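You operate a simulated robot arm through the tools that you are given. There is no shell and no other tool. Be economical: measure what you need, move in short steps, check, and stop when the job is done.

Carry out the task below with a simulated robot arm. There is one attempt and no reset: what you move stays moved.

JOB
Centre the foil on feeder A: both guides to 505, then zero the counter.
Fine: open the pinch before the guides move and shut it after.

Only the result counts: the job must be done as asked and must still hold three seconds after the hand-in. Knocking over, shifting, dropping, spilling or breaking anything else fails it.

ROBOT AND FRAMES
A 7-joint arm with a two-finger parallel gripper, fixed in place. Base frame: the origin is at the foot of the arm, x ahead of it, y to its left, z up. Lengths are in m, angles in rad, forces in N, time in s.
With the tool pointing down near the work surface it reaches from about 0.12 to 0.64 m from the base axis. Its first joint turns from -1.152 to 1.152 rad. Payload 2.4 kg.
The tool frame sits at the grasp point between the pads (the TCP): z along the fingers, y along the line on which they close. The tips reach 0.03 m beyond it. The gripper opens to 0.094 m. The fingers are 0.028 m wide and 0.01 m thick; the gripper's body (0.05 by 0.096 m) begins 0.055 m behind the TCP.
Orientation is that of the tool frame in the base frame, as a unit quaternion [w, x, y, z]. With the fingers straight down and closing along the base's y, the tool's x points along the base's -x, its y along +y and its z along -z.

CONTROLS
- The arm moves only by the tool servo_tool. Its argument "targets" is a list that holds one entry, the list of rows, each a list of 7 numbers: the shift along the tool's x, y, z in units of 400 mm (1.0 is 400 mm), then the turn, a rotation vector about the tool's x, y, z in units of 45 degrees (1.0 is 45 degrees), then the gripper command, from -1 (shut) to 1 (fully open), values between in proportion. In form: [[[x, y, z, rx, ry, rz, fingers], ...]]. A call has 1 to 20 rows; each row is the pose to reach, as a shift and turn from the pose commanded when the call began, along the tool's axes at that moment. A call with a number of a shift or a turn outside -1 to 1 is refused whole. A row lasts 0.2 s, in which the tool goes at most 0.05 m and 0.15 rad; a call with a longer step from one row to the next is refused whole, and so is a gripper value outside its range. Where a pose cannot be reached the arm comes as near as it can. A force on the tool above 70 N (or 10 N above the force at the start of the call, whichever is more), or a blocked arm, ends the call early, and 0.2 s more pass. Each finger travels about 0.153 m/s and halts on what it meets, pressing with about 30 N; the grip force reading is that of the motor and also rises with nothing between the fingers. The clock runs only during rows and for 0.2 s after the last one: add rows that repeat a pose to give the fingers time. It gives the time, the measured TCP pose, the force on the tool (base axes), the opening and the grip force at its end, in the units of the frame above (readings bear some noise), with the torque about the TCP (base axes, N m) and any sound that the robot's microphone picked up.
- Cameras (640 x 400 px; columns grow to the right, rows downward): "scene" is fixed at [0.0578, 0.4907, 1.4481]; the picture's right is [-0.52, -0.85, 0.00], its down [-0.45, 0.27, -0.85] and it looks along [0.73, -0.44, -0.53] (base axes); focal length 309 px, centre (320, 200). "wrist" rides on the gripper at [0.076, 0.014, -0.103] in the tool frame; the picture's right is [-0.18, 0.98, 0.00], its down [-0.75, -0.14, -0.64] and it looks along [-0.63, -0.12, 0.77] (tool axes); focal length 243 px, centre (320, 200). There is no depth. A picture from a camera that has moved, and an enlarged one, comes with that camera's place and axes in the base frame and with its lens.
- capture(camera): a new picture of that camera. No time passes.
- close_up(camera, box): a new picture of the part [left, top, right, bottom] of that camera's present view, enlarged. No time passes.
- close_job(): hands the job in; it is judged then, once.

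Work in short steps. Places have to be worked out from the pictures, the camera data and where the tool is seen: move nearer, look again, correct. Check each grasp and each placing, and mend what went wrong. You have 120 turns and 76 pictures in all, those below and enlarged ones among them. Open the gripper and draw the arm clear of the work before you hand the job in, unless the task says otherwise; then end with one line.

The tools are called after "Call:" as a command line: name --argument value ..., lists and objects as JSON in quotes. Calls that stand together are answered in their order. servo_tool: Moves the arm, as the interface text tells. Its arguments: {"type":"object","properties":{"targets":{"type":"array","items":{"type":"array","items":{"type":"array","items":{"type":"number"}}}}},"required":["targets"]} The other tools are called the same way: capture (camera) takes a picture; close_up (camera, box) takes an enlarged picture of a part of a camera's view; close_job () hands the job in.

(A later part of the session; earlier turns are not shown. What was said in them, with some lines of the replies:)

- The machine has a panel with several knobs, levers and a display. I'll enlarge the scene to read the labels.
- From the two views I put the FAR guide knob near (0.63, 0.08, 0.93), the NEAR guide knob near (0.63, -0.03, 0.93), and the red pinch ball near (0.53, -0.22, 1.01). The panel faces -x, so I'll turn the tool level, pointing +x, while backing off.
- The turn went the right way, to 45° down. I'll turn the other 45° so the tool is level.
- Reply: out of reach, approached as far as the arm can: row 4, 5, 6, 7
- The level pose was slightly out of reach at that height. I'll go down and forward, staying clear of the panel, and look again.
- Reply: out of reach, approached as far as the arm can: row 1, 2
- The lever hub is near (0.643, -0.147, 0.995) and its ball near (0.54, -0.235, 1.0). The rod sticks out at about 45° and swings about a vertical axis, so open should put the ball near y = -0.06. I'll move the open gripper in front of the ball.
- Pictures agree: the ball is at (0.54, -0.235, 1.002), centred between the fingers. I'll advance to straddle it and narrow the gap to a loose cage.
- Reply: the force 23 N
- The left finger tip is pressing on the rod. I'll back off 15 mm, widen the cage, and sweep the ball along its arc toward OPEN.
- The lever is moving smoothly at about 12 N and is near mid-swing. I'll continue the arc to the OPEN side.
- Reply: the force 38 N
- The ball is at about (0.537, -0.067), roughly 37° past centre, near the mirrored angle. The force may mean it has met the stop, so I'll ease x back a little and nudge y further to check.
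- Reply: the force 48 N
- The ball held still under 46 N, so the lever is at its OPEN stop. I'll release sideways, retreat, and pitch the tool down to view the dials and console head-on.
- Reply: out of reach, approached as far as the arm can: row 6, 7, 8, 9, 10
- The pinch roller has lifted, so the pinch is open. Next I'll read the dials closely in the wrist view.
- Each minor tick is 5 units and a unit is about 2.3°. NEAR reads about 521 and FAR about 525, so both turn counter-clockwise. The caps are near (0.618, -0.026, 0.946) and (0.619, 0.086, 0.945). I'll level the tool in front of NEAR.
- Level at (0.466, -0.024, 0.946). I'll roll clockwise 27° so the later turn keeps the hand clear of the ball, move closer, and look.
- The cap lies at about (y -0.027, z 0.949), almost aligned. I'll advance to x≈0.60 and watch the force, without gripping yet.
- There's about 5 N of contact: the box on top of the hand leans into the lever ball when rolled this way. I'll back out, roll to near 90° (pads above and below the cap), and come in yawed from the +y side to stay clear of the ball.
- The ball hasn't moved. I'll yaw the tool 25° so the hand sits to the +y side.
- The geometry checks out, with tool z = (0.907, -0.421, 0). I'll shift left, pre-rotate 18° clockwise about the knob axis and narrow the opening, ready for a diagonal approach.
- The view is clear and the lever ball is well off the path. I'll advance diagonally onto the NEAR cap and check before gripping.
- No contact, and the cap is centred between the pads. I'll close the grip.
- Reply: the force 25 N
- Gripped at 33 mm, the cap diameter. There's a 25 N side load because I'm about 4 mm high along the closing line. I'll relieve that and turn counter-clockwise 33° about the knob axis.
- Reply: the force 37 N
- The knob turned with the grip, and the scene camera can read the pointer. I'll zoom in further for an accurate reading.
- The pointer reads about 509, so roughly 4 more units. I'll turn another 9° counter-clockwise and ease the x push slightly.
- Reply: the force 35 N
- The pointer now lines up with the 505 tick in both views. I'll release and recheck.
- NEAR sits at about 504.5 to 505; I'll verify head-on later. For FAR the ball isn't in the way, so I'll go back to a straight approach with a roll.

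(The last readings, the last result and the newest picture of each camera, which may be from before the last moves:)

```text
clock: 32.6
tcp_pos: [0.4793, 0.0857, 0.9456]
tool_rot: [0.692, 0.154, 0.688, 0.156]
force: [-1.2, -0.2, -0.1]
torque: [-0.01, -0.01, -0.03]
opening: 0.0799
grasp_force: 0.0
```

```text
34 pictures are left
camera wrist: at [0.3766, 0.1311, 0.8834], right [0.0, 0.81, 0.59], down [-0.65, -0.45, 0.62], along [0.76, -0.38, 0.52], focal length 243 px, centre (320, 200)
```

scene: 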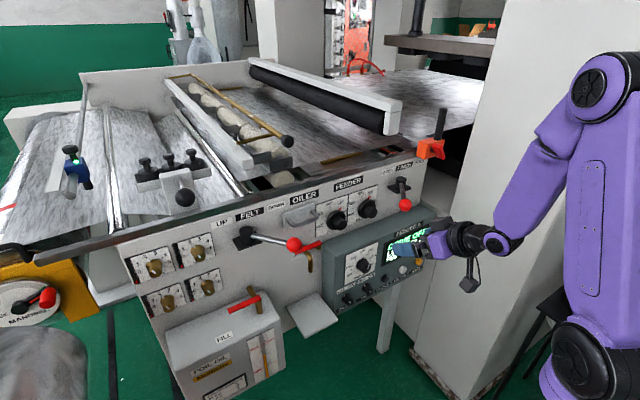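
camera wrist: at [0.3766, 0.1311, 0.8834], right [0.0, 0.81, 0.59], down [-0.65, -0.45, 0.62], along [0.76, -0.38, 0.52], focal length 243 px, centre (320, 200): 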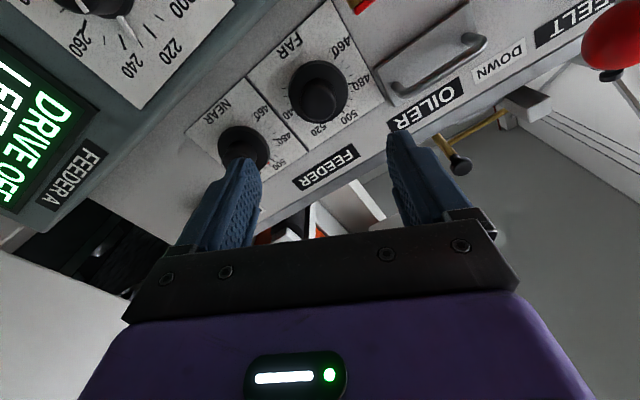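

FAR's cap lies at about (0.083, 0.946), on line. I'll advance to x≈0.597 and then close.

Call:
servo_tool --targets '[[[0, -0.0055, 0.08, 0, 0, 0, 0.6], [0, -0.0055, 0.16, 0, 0, 0, 0.5], [0, -0.0055, 0.23, 0, 0, 0, 0.4], [0, -0.0055, 0.295, 0, 0, 0, 0.4], [0, -0.0055, 0.295, 0, 0, 0, 0.4]]]'

Call:
capture --camera "wrist"

```text
clock: 33.8
tcp_pos: [0.5973, 0.0841, 0.9458]
tool_rot: [0.691, 0.155, 0.688, 0.158]
force: [-0.3, 0.4, 0.8]
torque: [0.0, -0.02, 0.02]
opening: 0.0656
grasp_force: 0.0
```

```text
33 pictures are left
camera wrist: at [0.4952, 0.1288, 0.883], right [0.0, 0.81, 0.59], down [-0.65, -0.45, 0.62], along [0.76, -0.38, 0.52], focal length 243 px, centre (320, 200)
```

wrist: 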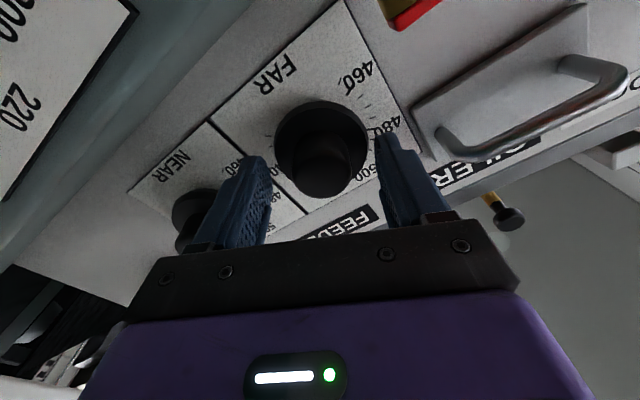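

No contact and well centred. I'll close on the FAR cap.

Call:
servo_tool --targets '[[[0, 0, 0, 0, 0, 0, 0], [0, 0, 0, 0, 0, 0, -0.5], [0, 0, 0, 0, 0, 0, -1], [0, 0, 0, 0, 0, 0, -1]]]'

Call:
close_up --camera "scene" --box '[324, 193, 356, 213]'

```text
clock: 34.8
tcp_pos: [0.5969, 0.0848, 0.9455]
tool_rot: [0.692, 0.157, 0.687, 0.158]
force: [3.4, 3.4, 2.6]
torque: [0.02, -0.04, 0.17]
opening: 0.0332
grasp_force: 45.3
```

```text
16.00 times, centred on (340, 203) of scene
camera zoom: at [0.0578, 0.4908, 1.4481], right [-0.52, -0.85, 0.0], down [-0.45, 0.27, -0.85], along [0.73, -0.44, -0.53], focal length 4947 px, centre (0, 152)
```

zoom: 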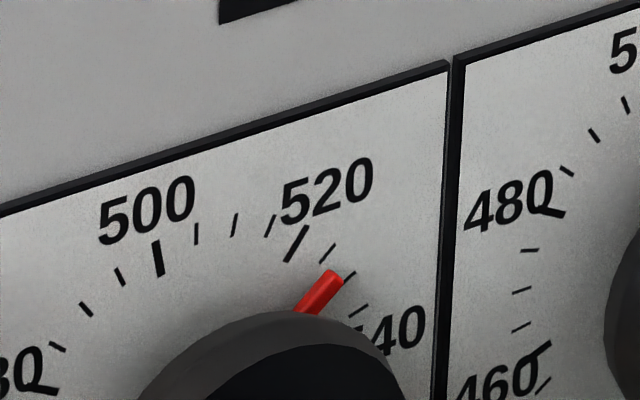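

Gripped cleanly and nearly on axis. FAR reads about 527. I'll turn 45° counter-clockwise about the tool axis and read again.

Call:
servo_tool --targets '[[[0, 0, 0, 0, 0, -0.14, -1], [0, 0, 0, 0, 0, -0.28, -1], [0, 0, 0, 0, 0, -0.43, -1], [0, 0, 0, 0, 0, -0.57, -1], [0, 0, 0, 0, 0, -0.71, -1], [0, 0, 0, 0, 0, -0.86, -1], [0, 0, 0, 0, 0, -1.0, -1], [0, 0, 0, 0, 0, -1.0, -1]]]'

Call:
close_up --camera "scene" --box '[324, 193, 356, 213]'

```text
clock: 36.6
tcp_pos: [0.5974, 0.0859, 0.9468]
tool_rot: [0.7, -0.121, 0.694, -0.119]
force: [7.4, 12.5, 6.8]
torque: [-0.02, -0.04, 0.21]
opening: 0.0333
grasp_force: 44.6
```

```text
16.00 times, centred on (340, 203) of scene
camera zoom: at [0.0579, 0.4911, 1.448], right [-0.52, -0.85, 0.0], down [-0.45, 0.27, -0.85], along [0.73, -0.44, -0.53], focal length 4947 px, centre (0, 152)
```

zoom: 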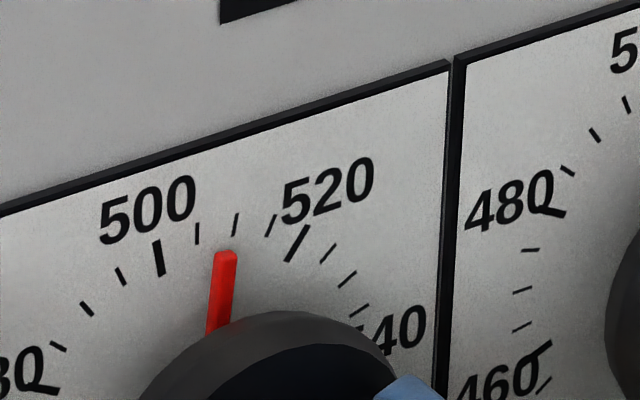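

FAR reads about 509. I'll turn another 8.5°.

Call:
servo_tool --targets '[[[0, 0, 0, 0, 0, -0.1, -1], [0, 0, 0, 0, 0, -0.19, -1], [0, 0, 0, 0, 0, -0.19, -1]]]'

Call:
close_up --camera "scene" --box '[324, 193, 356, 213]'

```text
clock: 37.4
tcp_pos: [0.5981, 0.0853, 0.9457]
tool_rot: [0.689, -0.174, 0.683, -0.17]
force: [10.6, 14.9, 5.5]
torque: [0.03, -0.05, 0.33]
opening: 0.0328
grasp_force: 44.7
```

```text
16.00 times, centred on (340, 203) of scene
camera zoom: at [0.058, 0.4911, 1.448], right [-0.52, -0.85, 0.0], down [-0.45, 0.27, -0.85], along [0.73, -0.44, -0.53], focal length 4947 px, centre (0, 152)
```

zoom: 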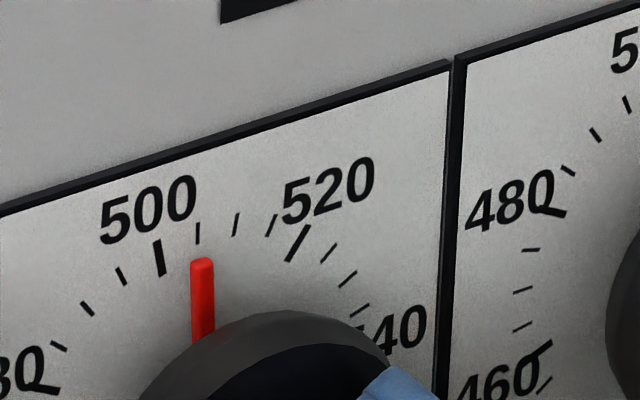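

FAR lines up at 505 like NEAR. I'll release, retreat and un-roll.

Call:
servo_tool --targets '[[[0, 0, 0, 0, 0, 0, -0.2], [0, 0, 0, 0, 0, 0, 0.3], [0, 0, 0, 0, 0, 0, 0.5], [0, 0, -0.1, 0, 0, 0, 0.6], [0, 0, -0.2, 0, 0, 0, 0.6], [0, 0, -0.3, 0, 0, 0, 0.6], [0, 0, -0.35, 0, 0, 0.15, 0.6], [0, 0, -0.4, 0, 0, 0.3, 0.6], [0, 0, -0.4, 0, 0, 0.45, 0.6], [0, 0, -0.4, 0, 0, 0.61, 0.6], [0, 0, -0.4, 0, 0, 0.61, 0.6]]]'

```text
clock: 39.8
tcp_pos: [0.4424, 0.0809, 0.9459]
tool_rot: [0.708, -0.003, 0.706, -0.003]
force: [-0.2, 0.5, 0.6]
torque: [-0.02, -0.04, 0.04]
opening: 0.0752
grasp_force: 0.0
out of reach, approached as far as the arm can: row 8, 9, 10, 11
```

Next I'll pitch down and move between the knobs for a head-on check of both pointers.

Call:
servo_tool --targets '[[[-0.025, -0.025, 0, 0, 0.14, 0, 1], [-0.05, -0.05, 0, 0, 0.28, 0, 1], [-0.075, -0.075, 0, 0, 0.42, 0, 1], [-0.1, -0.1, 0, 0, 0.56, 0, 1], [-0.12, -0.12, 0, 0, 0.7, 0, 1], [-0.135, -0.152, 0.02, 0, 0.8, 0, 1], [-0.135, -0.152, 0.02, 0, 0.8, 0, 1]]]'

Call:
capture --camera "wrist"

```text
clock: 41.4
tcp_pos: [0.4496, 0.0218, 0.9998]
tool_rot: [0.456, -0.002, 0.89, -0.004]
force: [-0.5, 0.0, -0.8]
torque: [0.03, -0.03, 0.0]
opening: 0.094
grasp_force: 0.1
```

```text
29 pictures are left
camera wrist: at [0.322, 0.0348, 0.9992], right [0.11, 0.98, 0.14], down [-0.08, -0.13, 0.99], along [0.99, -0.12, 0.07], focal length 243 px, centre (320, 200)
```

wrist: 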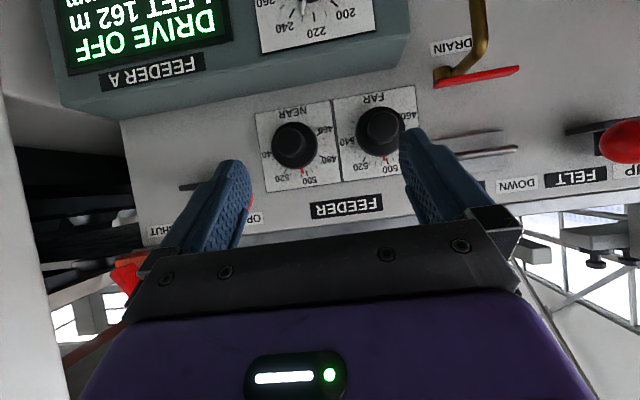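

Call:
close_up --camera "wrist" --box '[270, 140, 334, 190]'

Call:
close_up --camera "wrist" --box '[350, 130, 414, 180]'

```text
8.00 times, centred on (302, 165) of wrist
camera zoom: at [0.322, 0.0348, 0.9992], right [0.11, 0.98, 0.14], down [-0.08, -0.13, 0.99], along [0.99, -0.12, 0.07], focal length 1941 px, centre (464, 480)
```

zoom: 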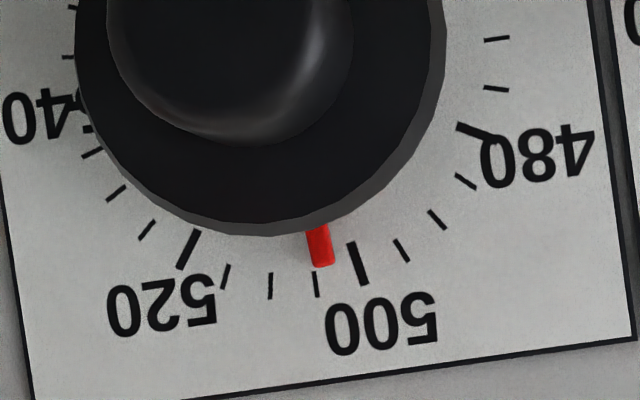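

```text
8.00 times, centred on (382, 155) of wrist
camera zoom: at [0.322, 0.0348, 0.9992], right [0.11, 0.98, 0.14], down [-0.08, -0.13, 0.99], along [0.99, -0.12, 0.07], focal length 1941 px, centre (-176, 560)
```

zoom: 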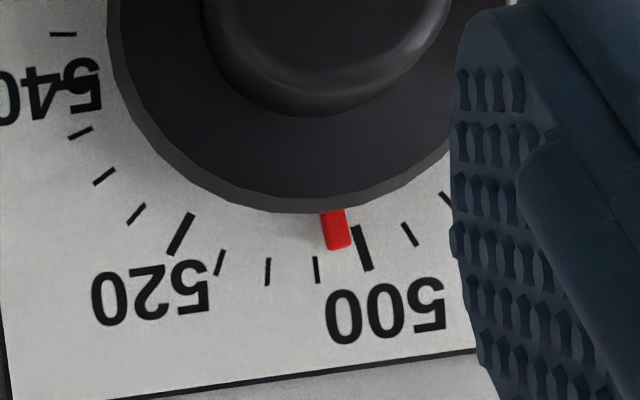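

Exact geometry puts 505 straight up (500 at -12.5°, 2.5° per unit), while both pointers lean a few degrees left, about 503. I'll measure both in tighter scene zooms.

Call:
close_up --camera "scene" --box '[332, 203, 344, 211]'

Call:
close_up --camera "scene" --box '[362, 196, 374, 204]'

```text
16.00 times, centred on (338, 207) of scene
camera zoom: at [0.0578, 0.4907, 1.4481], right [-0.52, -0.85, 0.0], down [-0.45, 0.27, -0.85], along [0.73, -0.44, -0.53], focal length 4947 px, centre (32, 88)
```

zoom: 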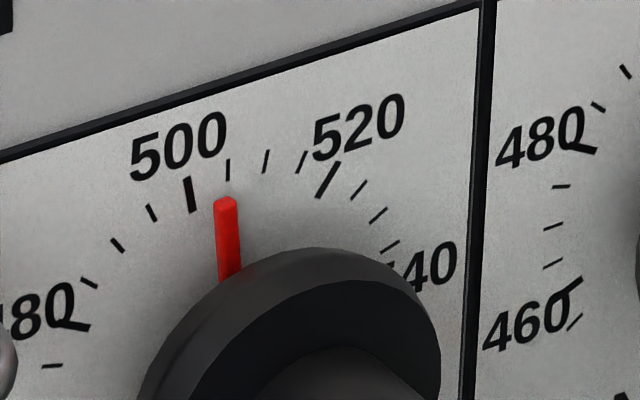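

```text
16.00 times, centred on (368, 200) of scene
camera zoom: at [0.0578, 0.4907, 1.4481], right [-0.52, -0.85, 0.0], down [-0.45, 0.27, -0.85], along [0.73, -0.44, -0.53], focal length 4947 px, centre (-448, 200)
```

zoom: 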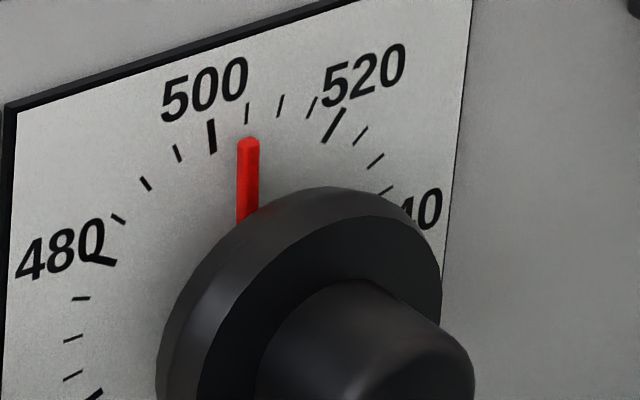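

Averaging both views, NEAR is about 503.7 and FAR about 502.9, since it drifted a little on release. I'll trim both, FAR first: level out in front of it.

Call:
servo_tool --targets '[[[0.011, 0.026, 0.023, 0, -0.132, 0, 0.6], [0.022, 0.053, 0.047, 0, -0.264, 0, 0.6], [0.033, 0.079, 0.07, 0, -0.396, 0, 0.6], [0.044, 0.105, 0.093, 0, -0.53, 0, 0.6], [0.055, 0.132, 0.117, 0, -0.66, 0, 0.6], [0.066, 0.158, 0.14, 0, -0.793, 0, 0.5], [0.066, 0.158, 0.14, 0, -0.793, 0, 0.5]]]'

```text
clock: 43.0
tcp_pos: [0.4805, 0.0848, 0.9461]
tool_rot: [0.708, -0.003, 0.707, -0.002]
force: [0.0, -0.3, -0.8]
torque: [0.01, 0.01, -0.01]
opening: 0.0705
grasp_force: 0.1
```

On line with FAR at (0.085, 0.946). I'll advance, grip, and turn +5° clockwise in one sequence.

Call:
servo_tool --targets '[[[0, 0, 0.08, 0, 0, 0, 0.5], [0, 0, 0.16, 0, 0, 0, 0.4], [0, 0, 0.23, 0, 0, 0, 0.4], [0, 0, 0.29, 0, 0, 0, 0.4], [0, 0, 0.29, 0, 0, 0, 0], [0, 0, 0.29, 0, 0, 0, -0.5], [0, 0, 0.29, 0, 0, 0, -1], [0, 0, 0.29, 0, 0, 0, -1], [0, 0, 0.29, 0, 0, 0.06, -1], [0, 0, 0.29, 0, 0, 0.12, -1], [0, 0, 0.29, 0, 0, 0.12, -1]]]'

Call:
close_up --camera "scene" --box '[332, 203, 344, 211]'

```text
clock: 45.4
tcp_pos: [0.5961, 0.0862, 0.9471]
tool_rot: [0.707, 0.03, 0.706, 0.029]
force: [4.7, -2.3, -3.0]
torque: [0.01, -0.35, -0.2]
opening: 0.033
grasp_force: 44.9
```

```text
16.00 times, centred on (338, 207) of scene
camera zoom: at [0.058, 0.4907, 1.4481], right [-0.52, -0.85, 0.0], down [-0.45, 0.27, -0.85], along [0.73, -0.44, -0.53], focal length 4947 px, centre (32, 88)
```

zoom: 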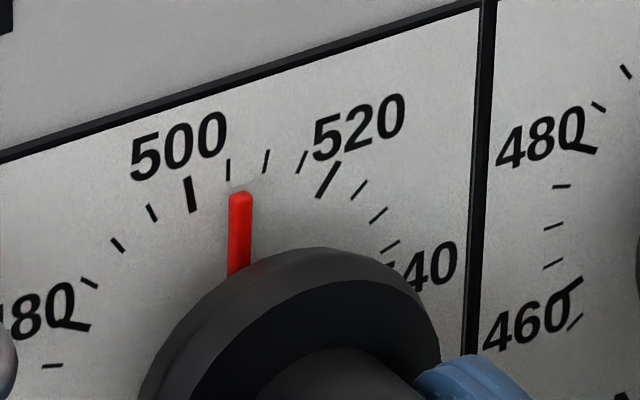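

FAR now measures about 505. I'll release gently in place and reread.

Call:
servo_tool --targets '[[[0, 0, 0, 0, 0, 0, -0.2], [0, 0, 0, 0, 0, 0, 0.2], [0, 0, 0, 0, 0, 0, 0.4], [0, 0, -0.08, 0, 0, 0, 0.4], [0, 0, -0.16, 0, 0, 0, 0.4], [0, 0, -0.26, 0, 0, 0, 0.4], [0, 0, -0.26, 0, 0, 0, 0.4]]]'

Call:
close_up --camera "scene" --box '[332, 203, 344, 211]'

```text
clock: 47.0
tcp_pos: [0.4917, 0.0843, 0.9471]
tool_rot: [0.707, 0.03, 0.706, 0.03]
force: [-0.6, -0.6, 0.3]
torque: [0.01, 0.0, 0.03]
opening: 0.0657
grasp_force: 0.1
```

```text
16.00 times, centred on (338, 207) of scene
camera zoom: at [0.0578, 0.4907, 1.4481], right [-0.52, -0.85, 0.0], down [-0.45, 0.27, -0.85], along [0.73, -0.44, -0.53], focal length 4947 px, centre (32, 88)
```

zoom: 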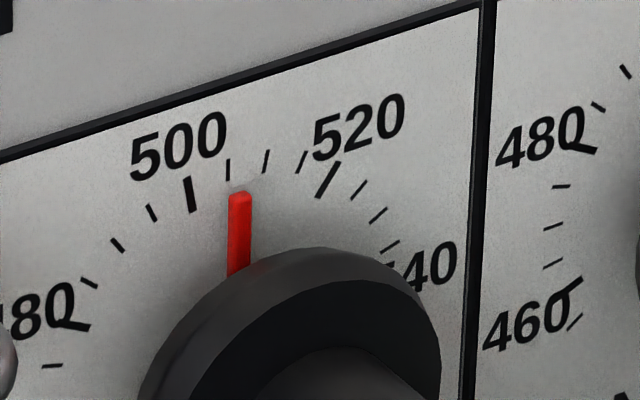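

FAR holds at 505 after release. Now NEAR: I'll roll to 90° and yaw in again from the +y side.

Call:
servo_tool --targets '[[[0, -0.02, -0.03, 0, 0, 0.16, 0.4], [0, -0.04, -0.03, 0, 0, 0.33, 0.4], [0, -0.06, -0.03, 0, 0, 0.5, 0.4], [0, -0.08, -0.03, 0, 0, 0.67, 0.4], [0, -0.1, -0.03, 0, 0, 0.84, 0.4], [0, -0.125, -0.03, 0, 0, 1.0, 0.4]]]'

Call:
servo_tool --targets '[[[0, 0, 0, 0, 0, 0.15, 0.4], [0, 0, 0, 0, 0, 0.3, 0.4], [0, 0, 0, 0, 0, 0.45, 0.4], [0, 0, 0, 0, 0, 0.6, 0.4], [0, 0, 0, 0, 0, 0.75, 0.4], [0, 0, 0, 0, 0, 0.893, 0.4], [0, 0, 0, 0, 0, 0.893, 0.4]]]'

Call:
servo_tool --targets '[[[0, 0, 0, 0, -0.14, 0, 0.4], [0, 0, 0, 0, -0.28, 0, 0.4], [0, 0, 0, 0, -0.42, 0, 0.4], [0, 0, 0, 0, -0.556, 0, 0.4], [0, 0, 0, 0, -0.556, 0, 0.4]]]'

```text
clock: 48.4
tcp_pos: [0.4807, 0.0338, 0.9411]
tool_rot: [0.64, 0.299, 0.641, 0.299]
force: [0.6, 0.0, 0.2]
torque: [0.0, -0.04, 0.0]
opening: 0.0657
grasp_force: 0.0
```

```text
clock: 50.0
tcp_pos: [0.4804, 0.0346, 0.9423]
tool_rot: [0.499, 0.501, 0.499, 0.501]
force: [0.8, 0.1, 0.8]
torque: [-0.03, 0.01, -0.01]
opening: 0.0657
grasp_force: 0.2
```

```text
clock: 51.2
tcp_pos: [0.4814, 0.0349, 0.9419]
tool_rot: [0.596, 0.597, 0.379, 0.38]
force: [-0.4, 0.0, 0.8]
torque: [0.0, 0.03, 0.0]
opening: 0.0657
grasp_force: 0.1
```

Positioned well. I'll advance onto NEAR and grip, then read before turning.

Call:
servo_tool --targets '[[[0.005, 0.0065, 0.08, 0, 0, 0, 0.4], [0.005, 0.0065, 0.16, 0, 0, 0, 0.4], [0.005, 0.0065, 0.24, 0, 0, 0, 0.4], [0.005, 0.0065, 0.313, 0, 0, 0, 0.4], [0.005, 0.0065, 0.313, 0, 0, 0, 0], [0.005, 0.0065, 0.313, 0, 0, 0, -0.5], [0.005, 0.0065, 0.313, 0, 0, 0, -1], [0.005, 0.0065, 0.313, 0, 0, 0, -1]]]'

Call:
close_up --camera "scene" --box '[362, 196, 374, 204]'

```text
clock: 53.0
tcp_pos: [0.5961, -0.016, 0.9441]
tool_rot: [0.596, 0.595, 0.38, 0.381]
force: [7.1, -1.8, 0.4]
torque: [0.03, -0.05, 0.19]
opening: 0.0331
grasp_force: 45.1
```

```text
16.00 times, centred on (368, 200) of scene
camera zoom: at [0.058, 0.4907, 1.4481], right [-0.52, -0.85, 0.0], down [-0.45, 0.27, -0.85], along [0.73, -0.44, -0.53], focal length 4947 px, centre (-448, 200)
```

zoom: 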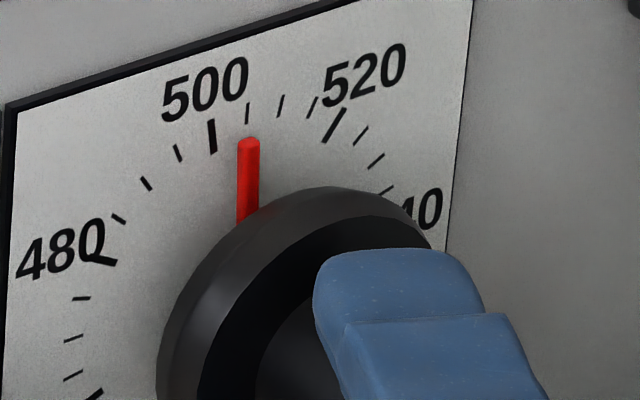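

Gripped with no disturbance and almost no side load. I'll turn +3.3° clockwise.

Call:
servo_tool --targets '[[[0, 0.001, 0, 0.016, 0, 0.035, -1], [0, 0.0016, 0, 0.031, 0, 0.067, -1], [0, 0.0016, 0, 0.031, 0, 0.067, -1]]]'

Call:
servo_tool --targets '[[[0, 0, 0, 0, 0, 0, -0.2], [0, 0, 0, 0, 0, 0, 0.2], [0, 0, 0, 0, 0, 0, 0.4], [0, 0, -0.08, 0, 0, 0, 0.4], [0, 0, -0.16, 0, 0, 0, 0.4], [0, 0, -0.24, 0, 0, 0, 0.4], [0, 0, -0.313, 0, 0, 0, 0.4], [0, 0, -0.313, 0, 0, 0, 0.4]]]'

Call:
close_up --camera "scene" --box '[362, 196, 374, 204]'

```text
clock: 53.8
tcp_pos: [0.5959, -0.017, 0.9459]
tool_rot: [0.579, 0.614, 0.368, 0.391]
force: [11.4, -0.7, -0.3]
torque: [0.04, 0.0, -0.01]
opening: 0.0329
grasp_force: 45.2
```

```text
clock: 55.6
tcp_pos: [0.4799, 0.0372, 0.9481]
tool_rot: [0.579, 0.614, 0.368, 0.391]
force: [0.2, -0.3, -0.6]
torque: [0.02, 0.01, -0.01]
opening: 0.0657
grasp_force: 0.1
```

```text
16.00 times, centred on (368, 200) of scene
camera zoom: at [0.0578, 0.4907, 1.4481], right [-0.52, -0.85, 0.0], down [-0.45, 0.27, -0.85], along [0.73, -0.44, -0.53], focal length 4947 px, centre (-448, 200)
```

zoom: 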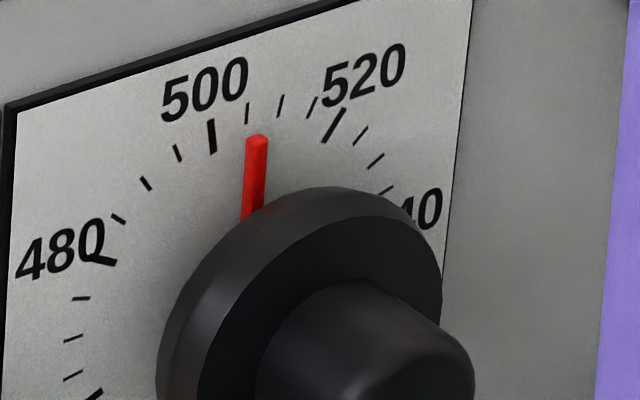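

NEAR reads about 504.8 and holds. Now to shut the pinch: I'll undo the yaw and roll and return to a level tool in front of the lever ball.

Call:
servo_tool --targets '[[[0, 0.03, -0.03, 0, 0.14, 0, 0.7], [0, 0.06, -0.06, 0, 0.28, 0, 0.8], [0, 0.09, -0.09, 0, 0.42, 0, 0.9], [0, 0.13, -0.1, 0, 0.556, 0, 1], [0, 0.13, -0.1, 0, 0.556, 0, 1]]]'

Call:
servo_tool --targets '[[[0, 0, 0, 0, 0, -0.16, 1], [0, 0, 0, 0, 0, -0.33, 1], [0, 0, 0, 0, 0, -0.5, 1], [0, 0, 0, 0, 0, -0.67, 1], [0, 0, 0, 0, 0, -0.84, 1], [0, 0, 0, 0, 0, -1.0, 1], [0, 0, 0, 0, 0, -1.0, 1]]]'

Call:
servo_tool --targets '[[[0, 0, 0, 0, 0, -0.16, 1], [0, 0, 0, 0, 0, -0.33, 1], [0, 0, 0, 0, 0, -0.5, 1], [0, 0, 0, 0, 0, -0.67, 1], [0, 0, 0, 0, 0, -0.84, 1], [0, 0, 0, 0, 0, -1.0, 1], [0, 0, 0, 0, 0, -1.0, 1]]]'

```text
clock: 56.8
tcp_pos: [0.4438, 0.049, 1.0022]
tool_rot: [0.485, 0.514, 0.485, 0.516]
force: [0.0, 0.4, 0.2]
torque: [0.0, 0.01, -0.01]
opening: 0.094
grasp_force: 0.0
```

```text
clock: 58.4
tcp_pos: [0.4449, 0.0509, 1.0003]
tool_rot: [0.645, 0.289, 0.645, 0.289]
force: [-0.3, 0.1, -0.8]
torque: [-0.01, 0.02, -0.02]
opening: 0.094
grasp_force: 0.0
```

```text
clock: 60.0
tcp_pos: [0.4448, 0.0511, 1.0009]
tool_rot: [0.707, 0.021, 0.707, 0.02]
force: [0.1, -0.1, 1.3]
torque: [0.0, 0.01, 0.01]
opening: 0.0939
grasp_force: 0.2
```

I'll shift over to the ball and take out the last roll.

Call:
servo_tool --targets '[[[0, -0.1, 0, 0, 0, -0.073, 1], [0, -0.19, 0, 0, 0, -0.073, 1], [0, -0.285, 0, 0, 0, -0.073, 1], [0, -0.285, 0, 0, 0, -0.073, 1]]]'

Call:
capture --camera "wrist"

```text
clock: 61.0
tcp_pos: [0.4463, -0.0641, 0.9943]
tool_rot: [0.707, 0.0, 0.707, 0.001]
force: [-0.1, 0.3, 0.5]
torque: [0.0, 0.04, -0.02]
opening: 0.0939
grasp_force: 0.0
```

```text
20 pictures are left
camera wrist: at [0.3429, -0.0506, 0.9188], right [0.0, 0.98, 0.19], down [-0.64, -0.14, 0.75], along [0.77, -0.12, 0.63], focal length 243 px, centre (320, 200)
```

wrist: 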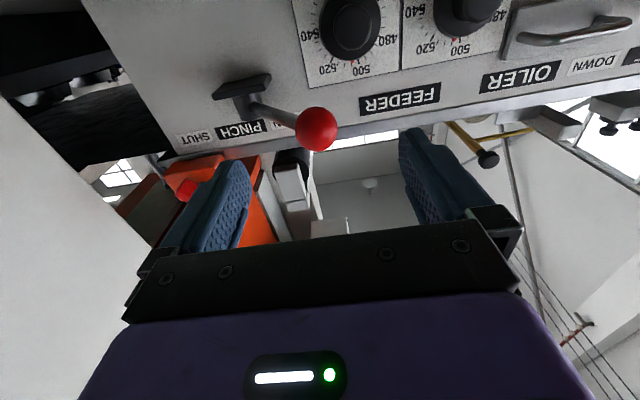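

The ball is centred between the fingers at (0.537, -0.07, 1.002). I'll straddle it, cage it, and sweep it back toward SHUT along the mirrored arc.

Call:
servo_tool --targets '[[[-0.0175, 0, 0.0925, 0, 0, 0, 1], [-0.0175, 0, 0.1845, 0, 0, 0, 0.8], [-0.0175, 0, 0.1845, 0, 0, 0, 0.5], [-0.0175, -0.04, 0.175, 0, 0, 0, 0.5], [-0.0175, -0.0835, 0.162, 0, 0, 0, 0.5], [-0.0175, -0.137, 0.137, 0, 0, 0, 0.5], [-0.0175, -0.194, 0.122, 0, 0, 0, 0.5], [-0.0175, -0.252, 0.117, 0, 0, 0, 0.5], [-0.0175, -0.31, 0.122, 0, 0, 0, 0.5], [-0.0175, -0.367, 0.137, 0, 0, 0, 0.5], [-0.0175, -0.421, 0.162, 0, 0, 0, 0.5], [-0.0175, -0.46, 0.18, 0, 0, 0, 0.5], [-0.0175, -0.46, 0.18, 0, 0, 0, 0.5]]]'

Call:
close_up --camera "scene" --box '[360, 130, 520, 230]'

```text
clock: 63.8
tcp_pos: [0.5174, -0.2481, 1.0006]
tool_rot: [0.707, -0.001, 0.707, 0.001]
force: [0.3, -0.5, -0.5]
torque: [0.0, -0.02, 0.02]
opening: 0.0703
grasp_force: 0.0
```

```text
4.00 times, centred on (440, 180) of scene
camera zoom: at [0.0578, 0.4907, 1.4481], right [-0.52, -0.85, 0.0], down [-0.45, 0.27, -0.85], along [0.73, -0.44, -0.53], focal length 1237 px, centre (-160, 280)
```

zoom: 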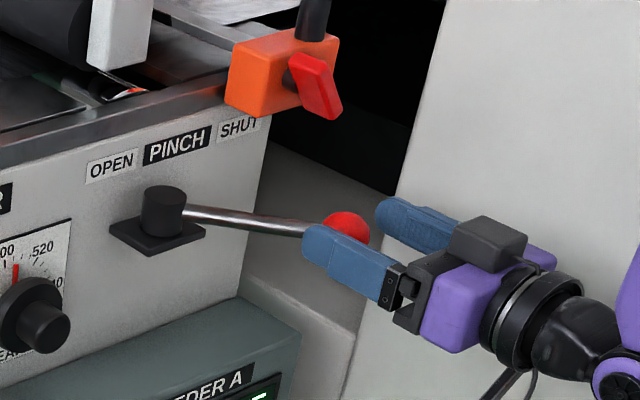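

The ball is back at its original SHUT position. I'll push 15 mm more to confirm it's at the stop, then release.

Call:
servo_tool --targets '[[[0, -0.02, -0.01, 0, 0, 0, 0.5], [0, -0.04, -0.01, 0, 0, 0, 0.5], [0, -0.04, -0.01, 0, 0, 0, 0.5]]]'

Call:
close_up --camera "scene" --box '[360, 130, 520, 230]'

```text
clock: 64.6
tcp_pos: [0.5158, -0.2575, 1.0007]
tool_rot: [0.707, -0.003, 0.707, 0.006]
force: [3.5, 24.3, 1.1]
torque: [0.1, -0.2, 0.34]
opening: 0.0843
grasp_force: 12.6
```

```text
4.00 times, centred on (440, 180) of scene
camera zoom: at [0.0578, 0.4915, 1.4479], right [-0.52, -0.85, 0.0], down [-0.45, 0.27, -0.85], along [0.73, -0.44, -0.53], focal length 1237 px, centre (-160, 280)
```

zoom: 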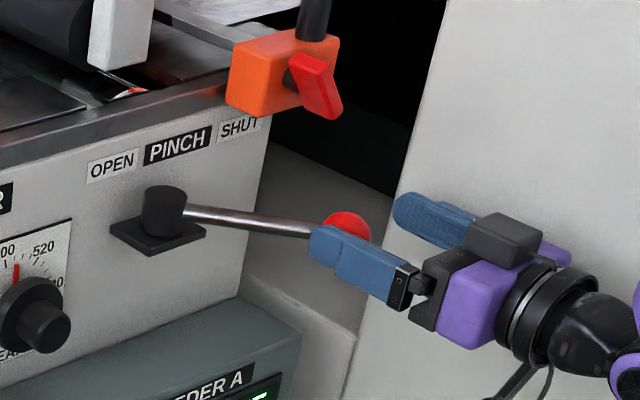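

24 N and no ball movement, so it's at the SHUT stop. I'll release, retreat, and descend toward the yellow ZERO button, estimated at about (0.56, -0.21, 0.70).

Call:
servo_tool --targets '[[[0, 0.06, -0.01, 0, 0, 0, 0.8], [0, 0.06, -0.1, 0, 0, 0, 1], [0, 0.06, -0.2, 0, 0, 0, 1], [0.11, 0.08, -0.25, 0, 0, 0, 0.5], [0.22, 0.1, -0.25, 0, 0, 0, 0], [0.33, 0.12, -0.25, 0, 0, 0, -0.5], [0.44, 0.13, -0.25, 0, 0, 0, -1], [0.55, 0.13, -0.25, 0, 0, 0, -1], [0.65, 0.13, -0.25, 0, 0, 0, -1], [0.65, 0.13, -0.25, 0, 0, 0, -1]]]'

Call:
capture --camera "wrist"

Call:
capture --camera "scene"

```text
clock: 66.8
tcp_pos: [0.4136, -0.2113, 0.7402]
tool_rot: [0.707, 0.001, 0.707, 0.0]
force: [0.0, -0.2, -0.5]
torque: [0.02, -0.01, 0.0]
opening: 0.0
grasp_force: 29.6
```

```text
17 pictures are left
camera wrist: at [0.3106, -0.1974, 0.6649], right [0.0, 0.98, 0.19], down [-0.64, -0.14, 0.75], along [0.77, -0.12, 0.63], focal length 243 px, centre (320, 200)
```

wrist: 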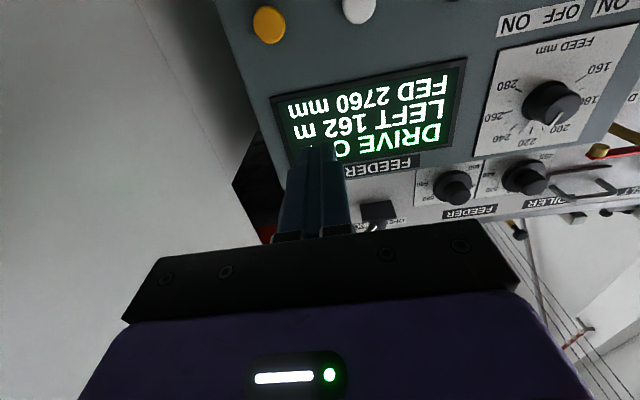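

```text
16 pictures are left
```

scene: 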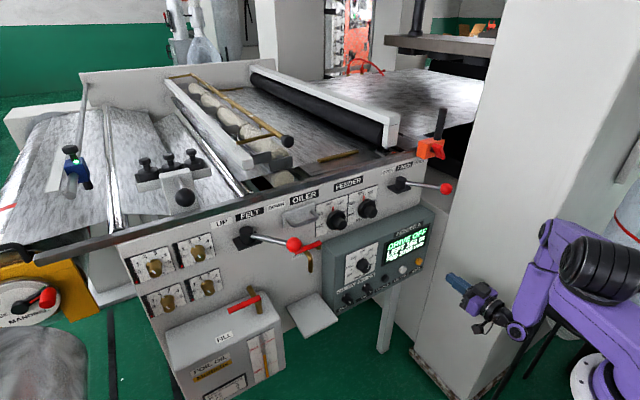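

The pinch is shut and its roller is down. Triangulation puts ZERO at about (0.581, -0.242, 0.676). I'll line up in front of it with the fingers closed.

Call:
servo_tool --targets '[[[0.06, -0.03, 0.05, 0, 0, 0, -1], [0.12, -0.06, 0.12, 0, 0, 0, -1], [0.16, -0.078, 0.2, 0, 0, 0, -1], [0.16, -0.078, 0.2, 0, 0, 0, -1]]]'

Call:
capture --camera "wrist"

Call:
close_up --camera "scene" --box '[360, 220, 480, 295]'

```text
clock: 67.8
tcp_pos: [0.4943, -0.2424, 0.6886]
tool_rot: [0.706, 0.002, 0.708, 0.0]
force: [-0.5, 0.3, -0.4]
torque: [0.01, 0.0, -0.01]
opening: 0.0
grasp_force: 29.7
out of reach, approached as far as the arm can: row 3, 4
```

```text
15 pictures are left
camera wrist: at [0.3911, -0.2282, 0.6139], right [0.0, 0.98, 0.19], down [-0.64, -0.14, 0.75], along [0.77, -0.12, 0.63], focal length 243 px, centre (320, 200)
```

wrist: 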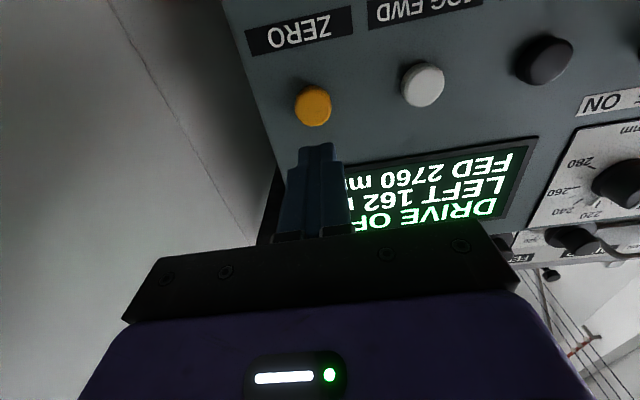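

```text
5.33 times, centred on (420, 258) of scene
camera zoom: at [0.0578, 0.4907, 1.4481], right [-0.52, -0.85, 0.0], down [-0.45, 0.27, -0.85], along [0.73, -0.44, -0.53], focal length 1649 px, centre (-213, -107)
```

zoom: 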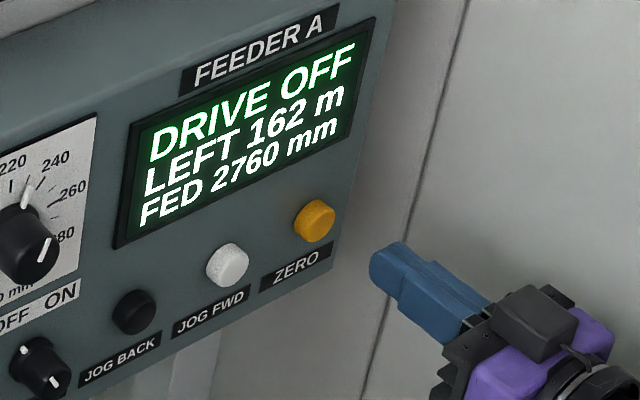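

ZERO measures about (0.575, -0.246, 0.674), but the level pose is at the reach limit there. I'll pitch the tool 25° down, which brings the wrist higher and nearer, and recheck.

Call:
servo_tool --targets '[[[0, -0.0065, 0, 0, 0.14, 0, -1], [0, -0.0065, 0, 0, 0.28, 0, -1], [0, -0.0065, 0.01, 0, 0.42, 0, -1], [0.003, -0.0065, 0.02, 0, 0.556, 0, -1], [0.003, -0.0065, 0.02, 0, 0.556, 0, -1]]]'

Call:
capture --camera "wrist"

```text
clock: 69.0
tcp_pos: [0.5011, -0.2447, 0.6886]
tool_rot: [0.536, 0.0, 0.845, 0.001]
force: [0.0, -0.1, 0.4]
torque: [0.01, 0.0, 0.01]
opening: 0.0
grasp_force: 29.9
```

```text
13 pictures are left
camera wrist: at [0.376, -0.2306, 0.6637], right [0.08, 0.98, 0.17], down [-0.26, -0.14, 0.95], along [0.96, -0.12, 0.25], focal length 243 px, centre (320, 200)
```

wrist: 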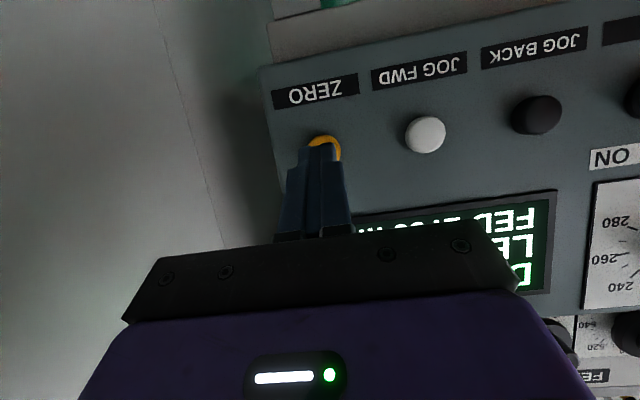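

The tip is at (0.528, -0.245, 0.676), squarely in front of the button. I'll press straight along +x in small steps.

Call:
servo_tool --targets '[[[-0.0213, 0, 0.0452, 0, 0, 0, -1], [-0.0373, 0, 0.079, 0, 0, 0, -1], [-0.0426, 0, 0.0904, 0, 0, 0, -1], [-0.048, 0, 0.1017, 0, 0, 0, -1], [-0.0533, 0, 0.113, 0, 0, 0, -1], [-0.0533, 0, 0.113, 0, 0, 0, -1]]]'

Call:
close_up --camera "scene" --box '[360, 220, 480, 295]'

```text
clock: 70.3
tcp_pos: [0.5452, -0.2445, 0.688]
tool_rot: [0.538, 0.003, 0.843, 0.003]
force: [-32.2, 8.4, 28.1]
torque: [-0.11, -0.86, 0.27]
opening: 0.0
grasp_force: 30.2
heard: click
stopped in row 6: the force on the tool passed its limit at 72 N (the readings are from after the stop); the commanded pose is now the measured one
```

```text
5.33 times, centred on (420, 258) of scene
camera zoom: at [0.0566, 0.4911, 1.448], right [-0.52, -0.85, 0.0], down [-0.45, 0.27, -0.85], along [0.73, -0.44, -0.53], focal length 1649 px, centre (-213, -107)
```

zoom: 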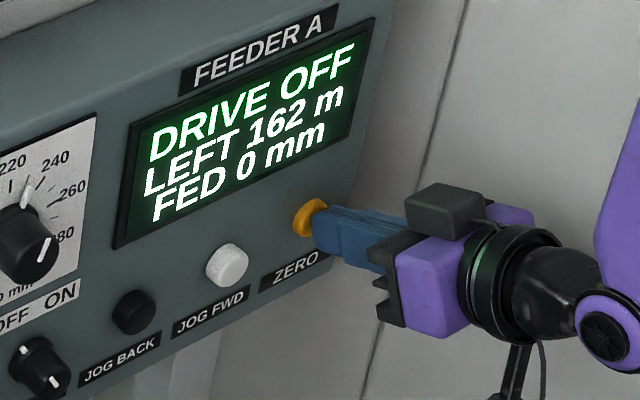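

A click was heard and the display shows FED 0 mm. I'll back straight off, open the gripper, and check everything.

Call:
servo_tool --targets '[[[0.0213, 0, -0.0452, 0, 0, 0, -1], [0.064, 0, -0.136, 0, 0, 0, -1], [0.107, 0, -0.226, 0, 0, 0, 0], [0.15, 0, -0.3, 0, 0, 0, 1], [0.15, 0, -0.3, 0, 0, 0, 1]]]'

Call:
capture --camera "scene"

Call:
close_up --camera "scene" --box '[300, 170, 460, 270]'

Call:
close_up --camera "scene" --box '[332, 190, 372, 215]'

```text
clock: 71.5
tcp_pos: [0.4132, -0.2438, 0.6852]
tool_rot: [0.536, 0.001, 0.844, 0.003]
force: [-0.2, 0.2, -0.5]
torque: [0.03, 0.02, -0.02]
opening: 0.0939
grasp_force: 0.1
```

```text
11 pictures are left
```

scene: 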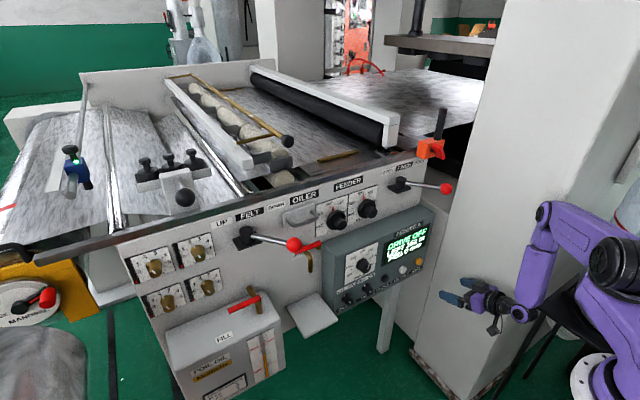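

```text
4.00 times, centred on (380, 220) of scene
camera zoom: at [0.0578, 0.4907, 1.4481], right [-0.52, -0.85, 0.0], down [-0.45, 0.27, -0.85], along [0.73, -0.44, -0.53], focal length 1237 px, centre (80, 120)
```

zoom: 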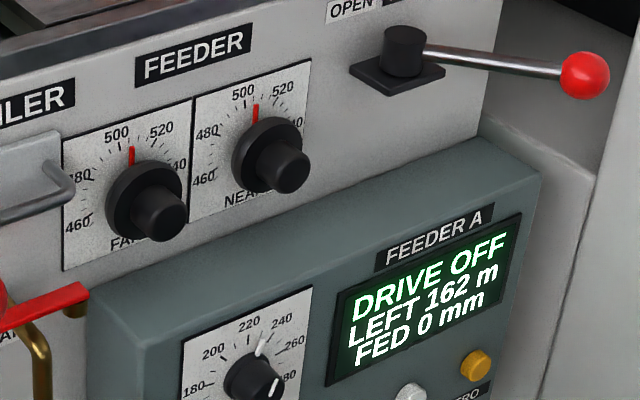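

```text
16.00 times, centred on (352, 202) of scene
camera zoom: at [0.0578, 0.4907, 1.4481], right [-0.52, -0.85, 0.0], down [-0.45, 0.27, -0.85], along [0.73, -0.44, -0.53], focal length 4947 px, centre (-192, 160)
```

zoom: 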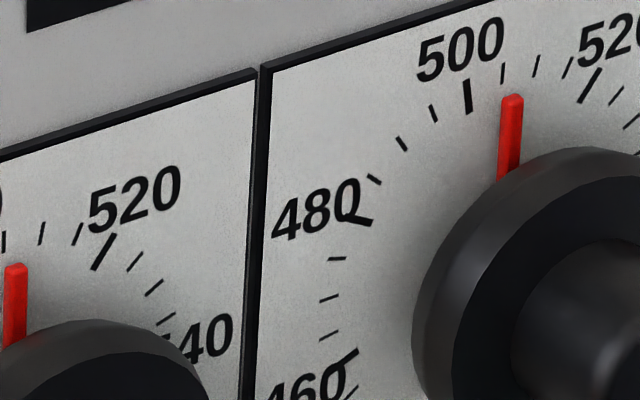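

Both pointers are at 505, the lever is at SHUT, the counter shows 0 mm, and the arm is clear with the gripper open. I'll hand in.

Call:
close_job

```text
The job is handed in.
```

Both feeder A guides now read about 505 (within roughly a unit by camera), the pinch was opened before they moved and is shut again, and the counter shows 0 mm.
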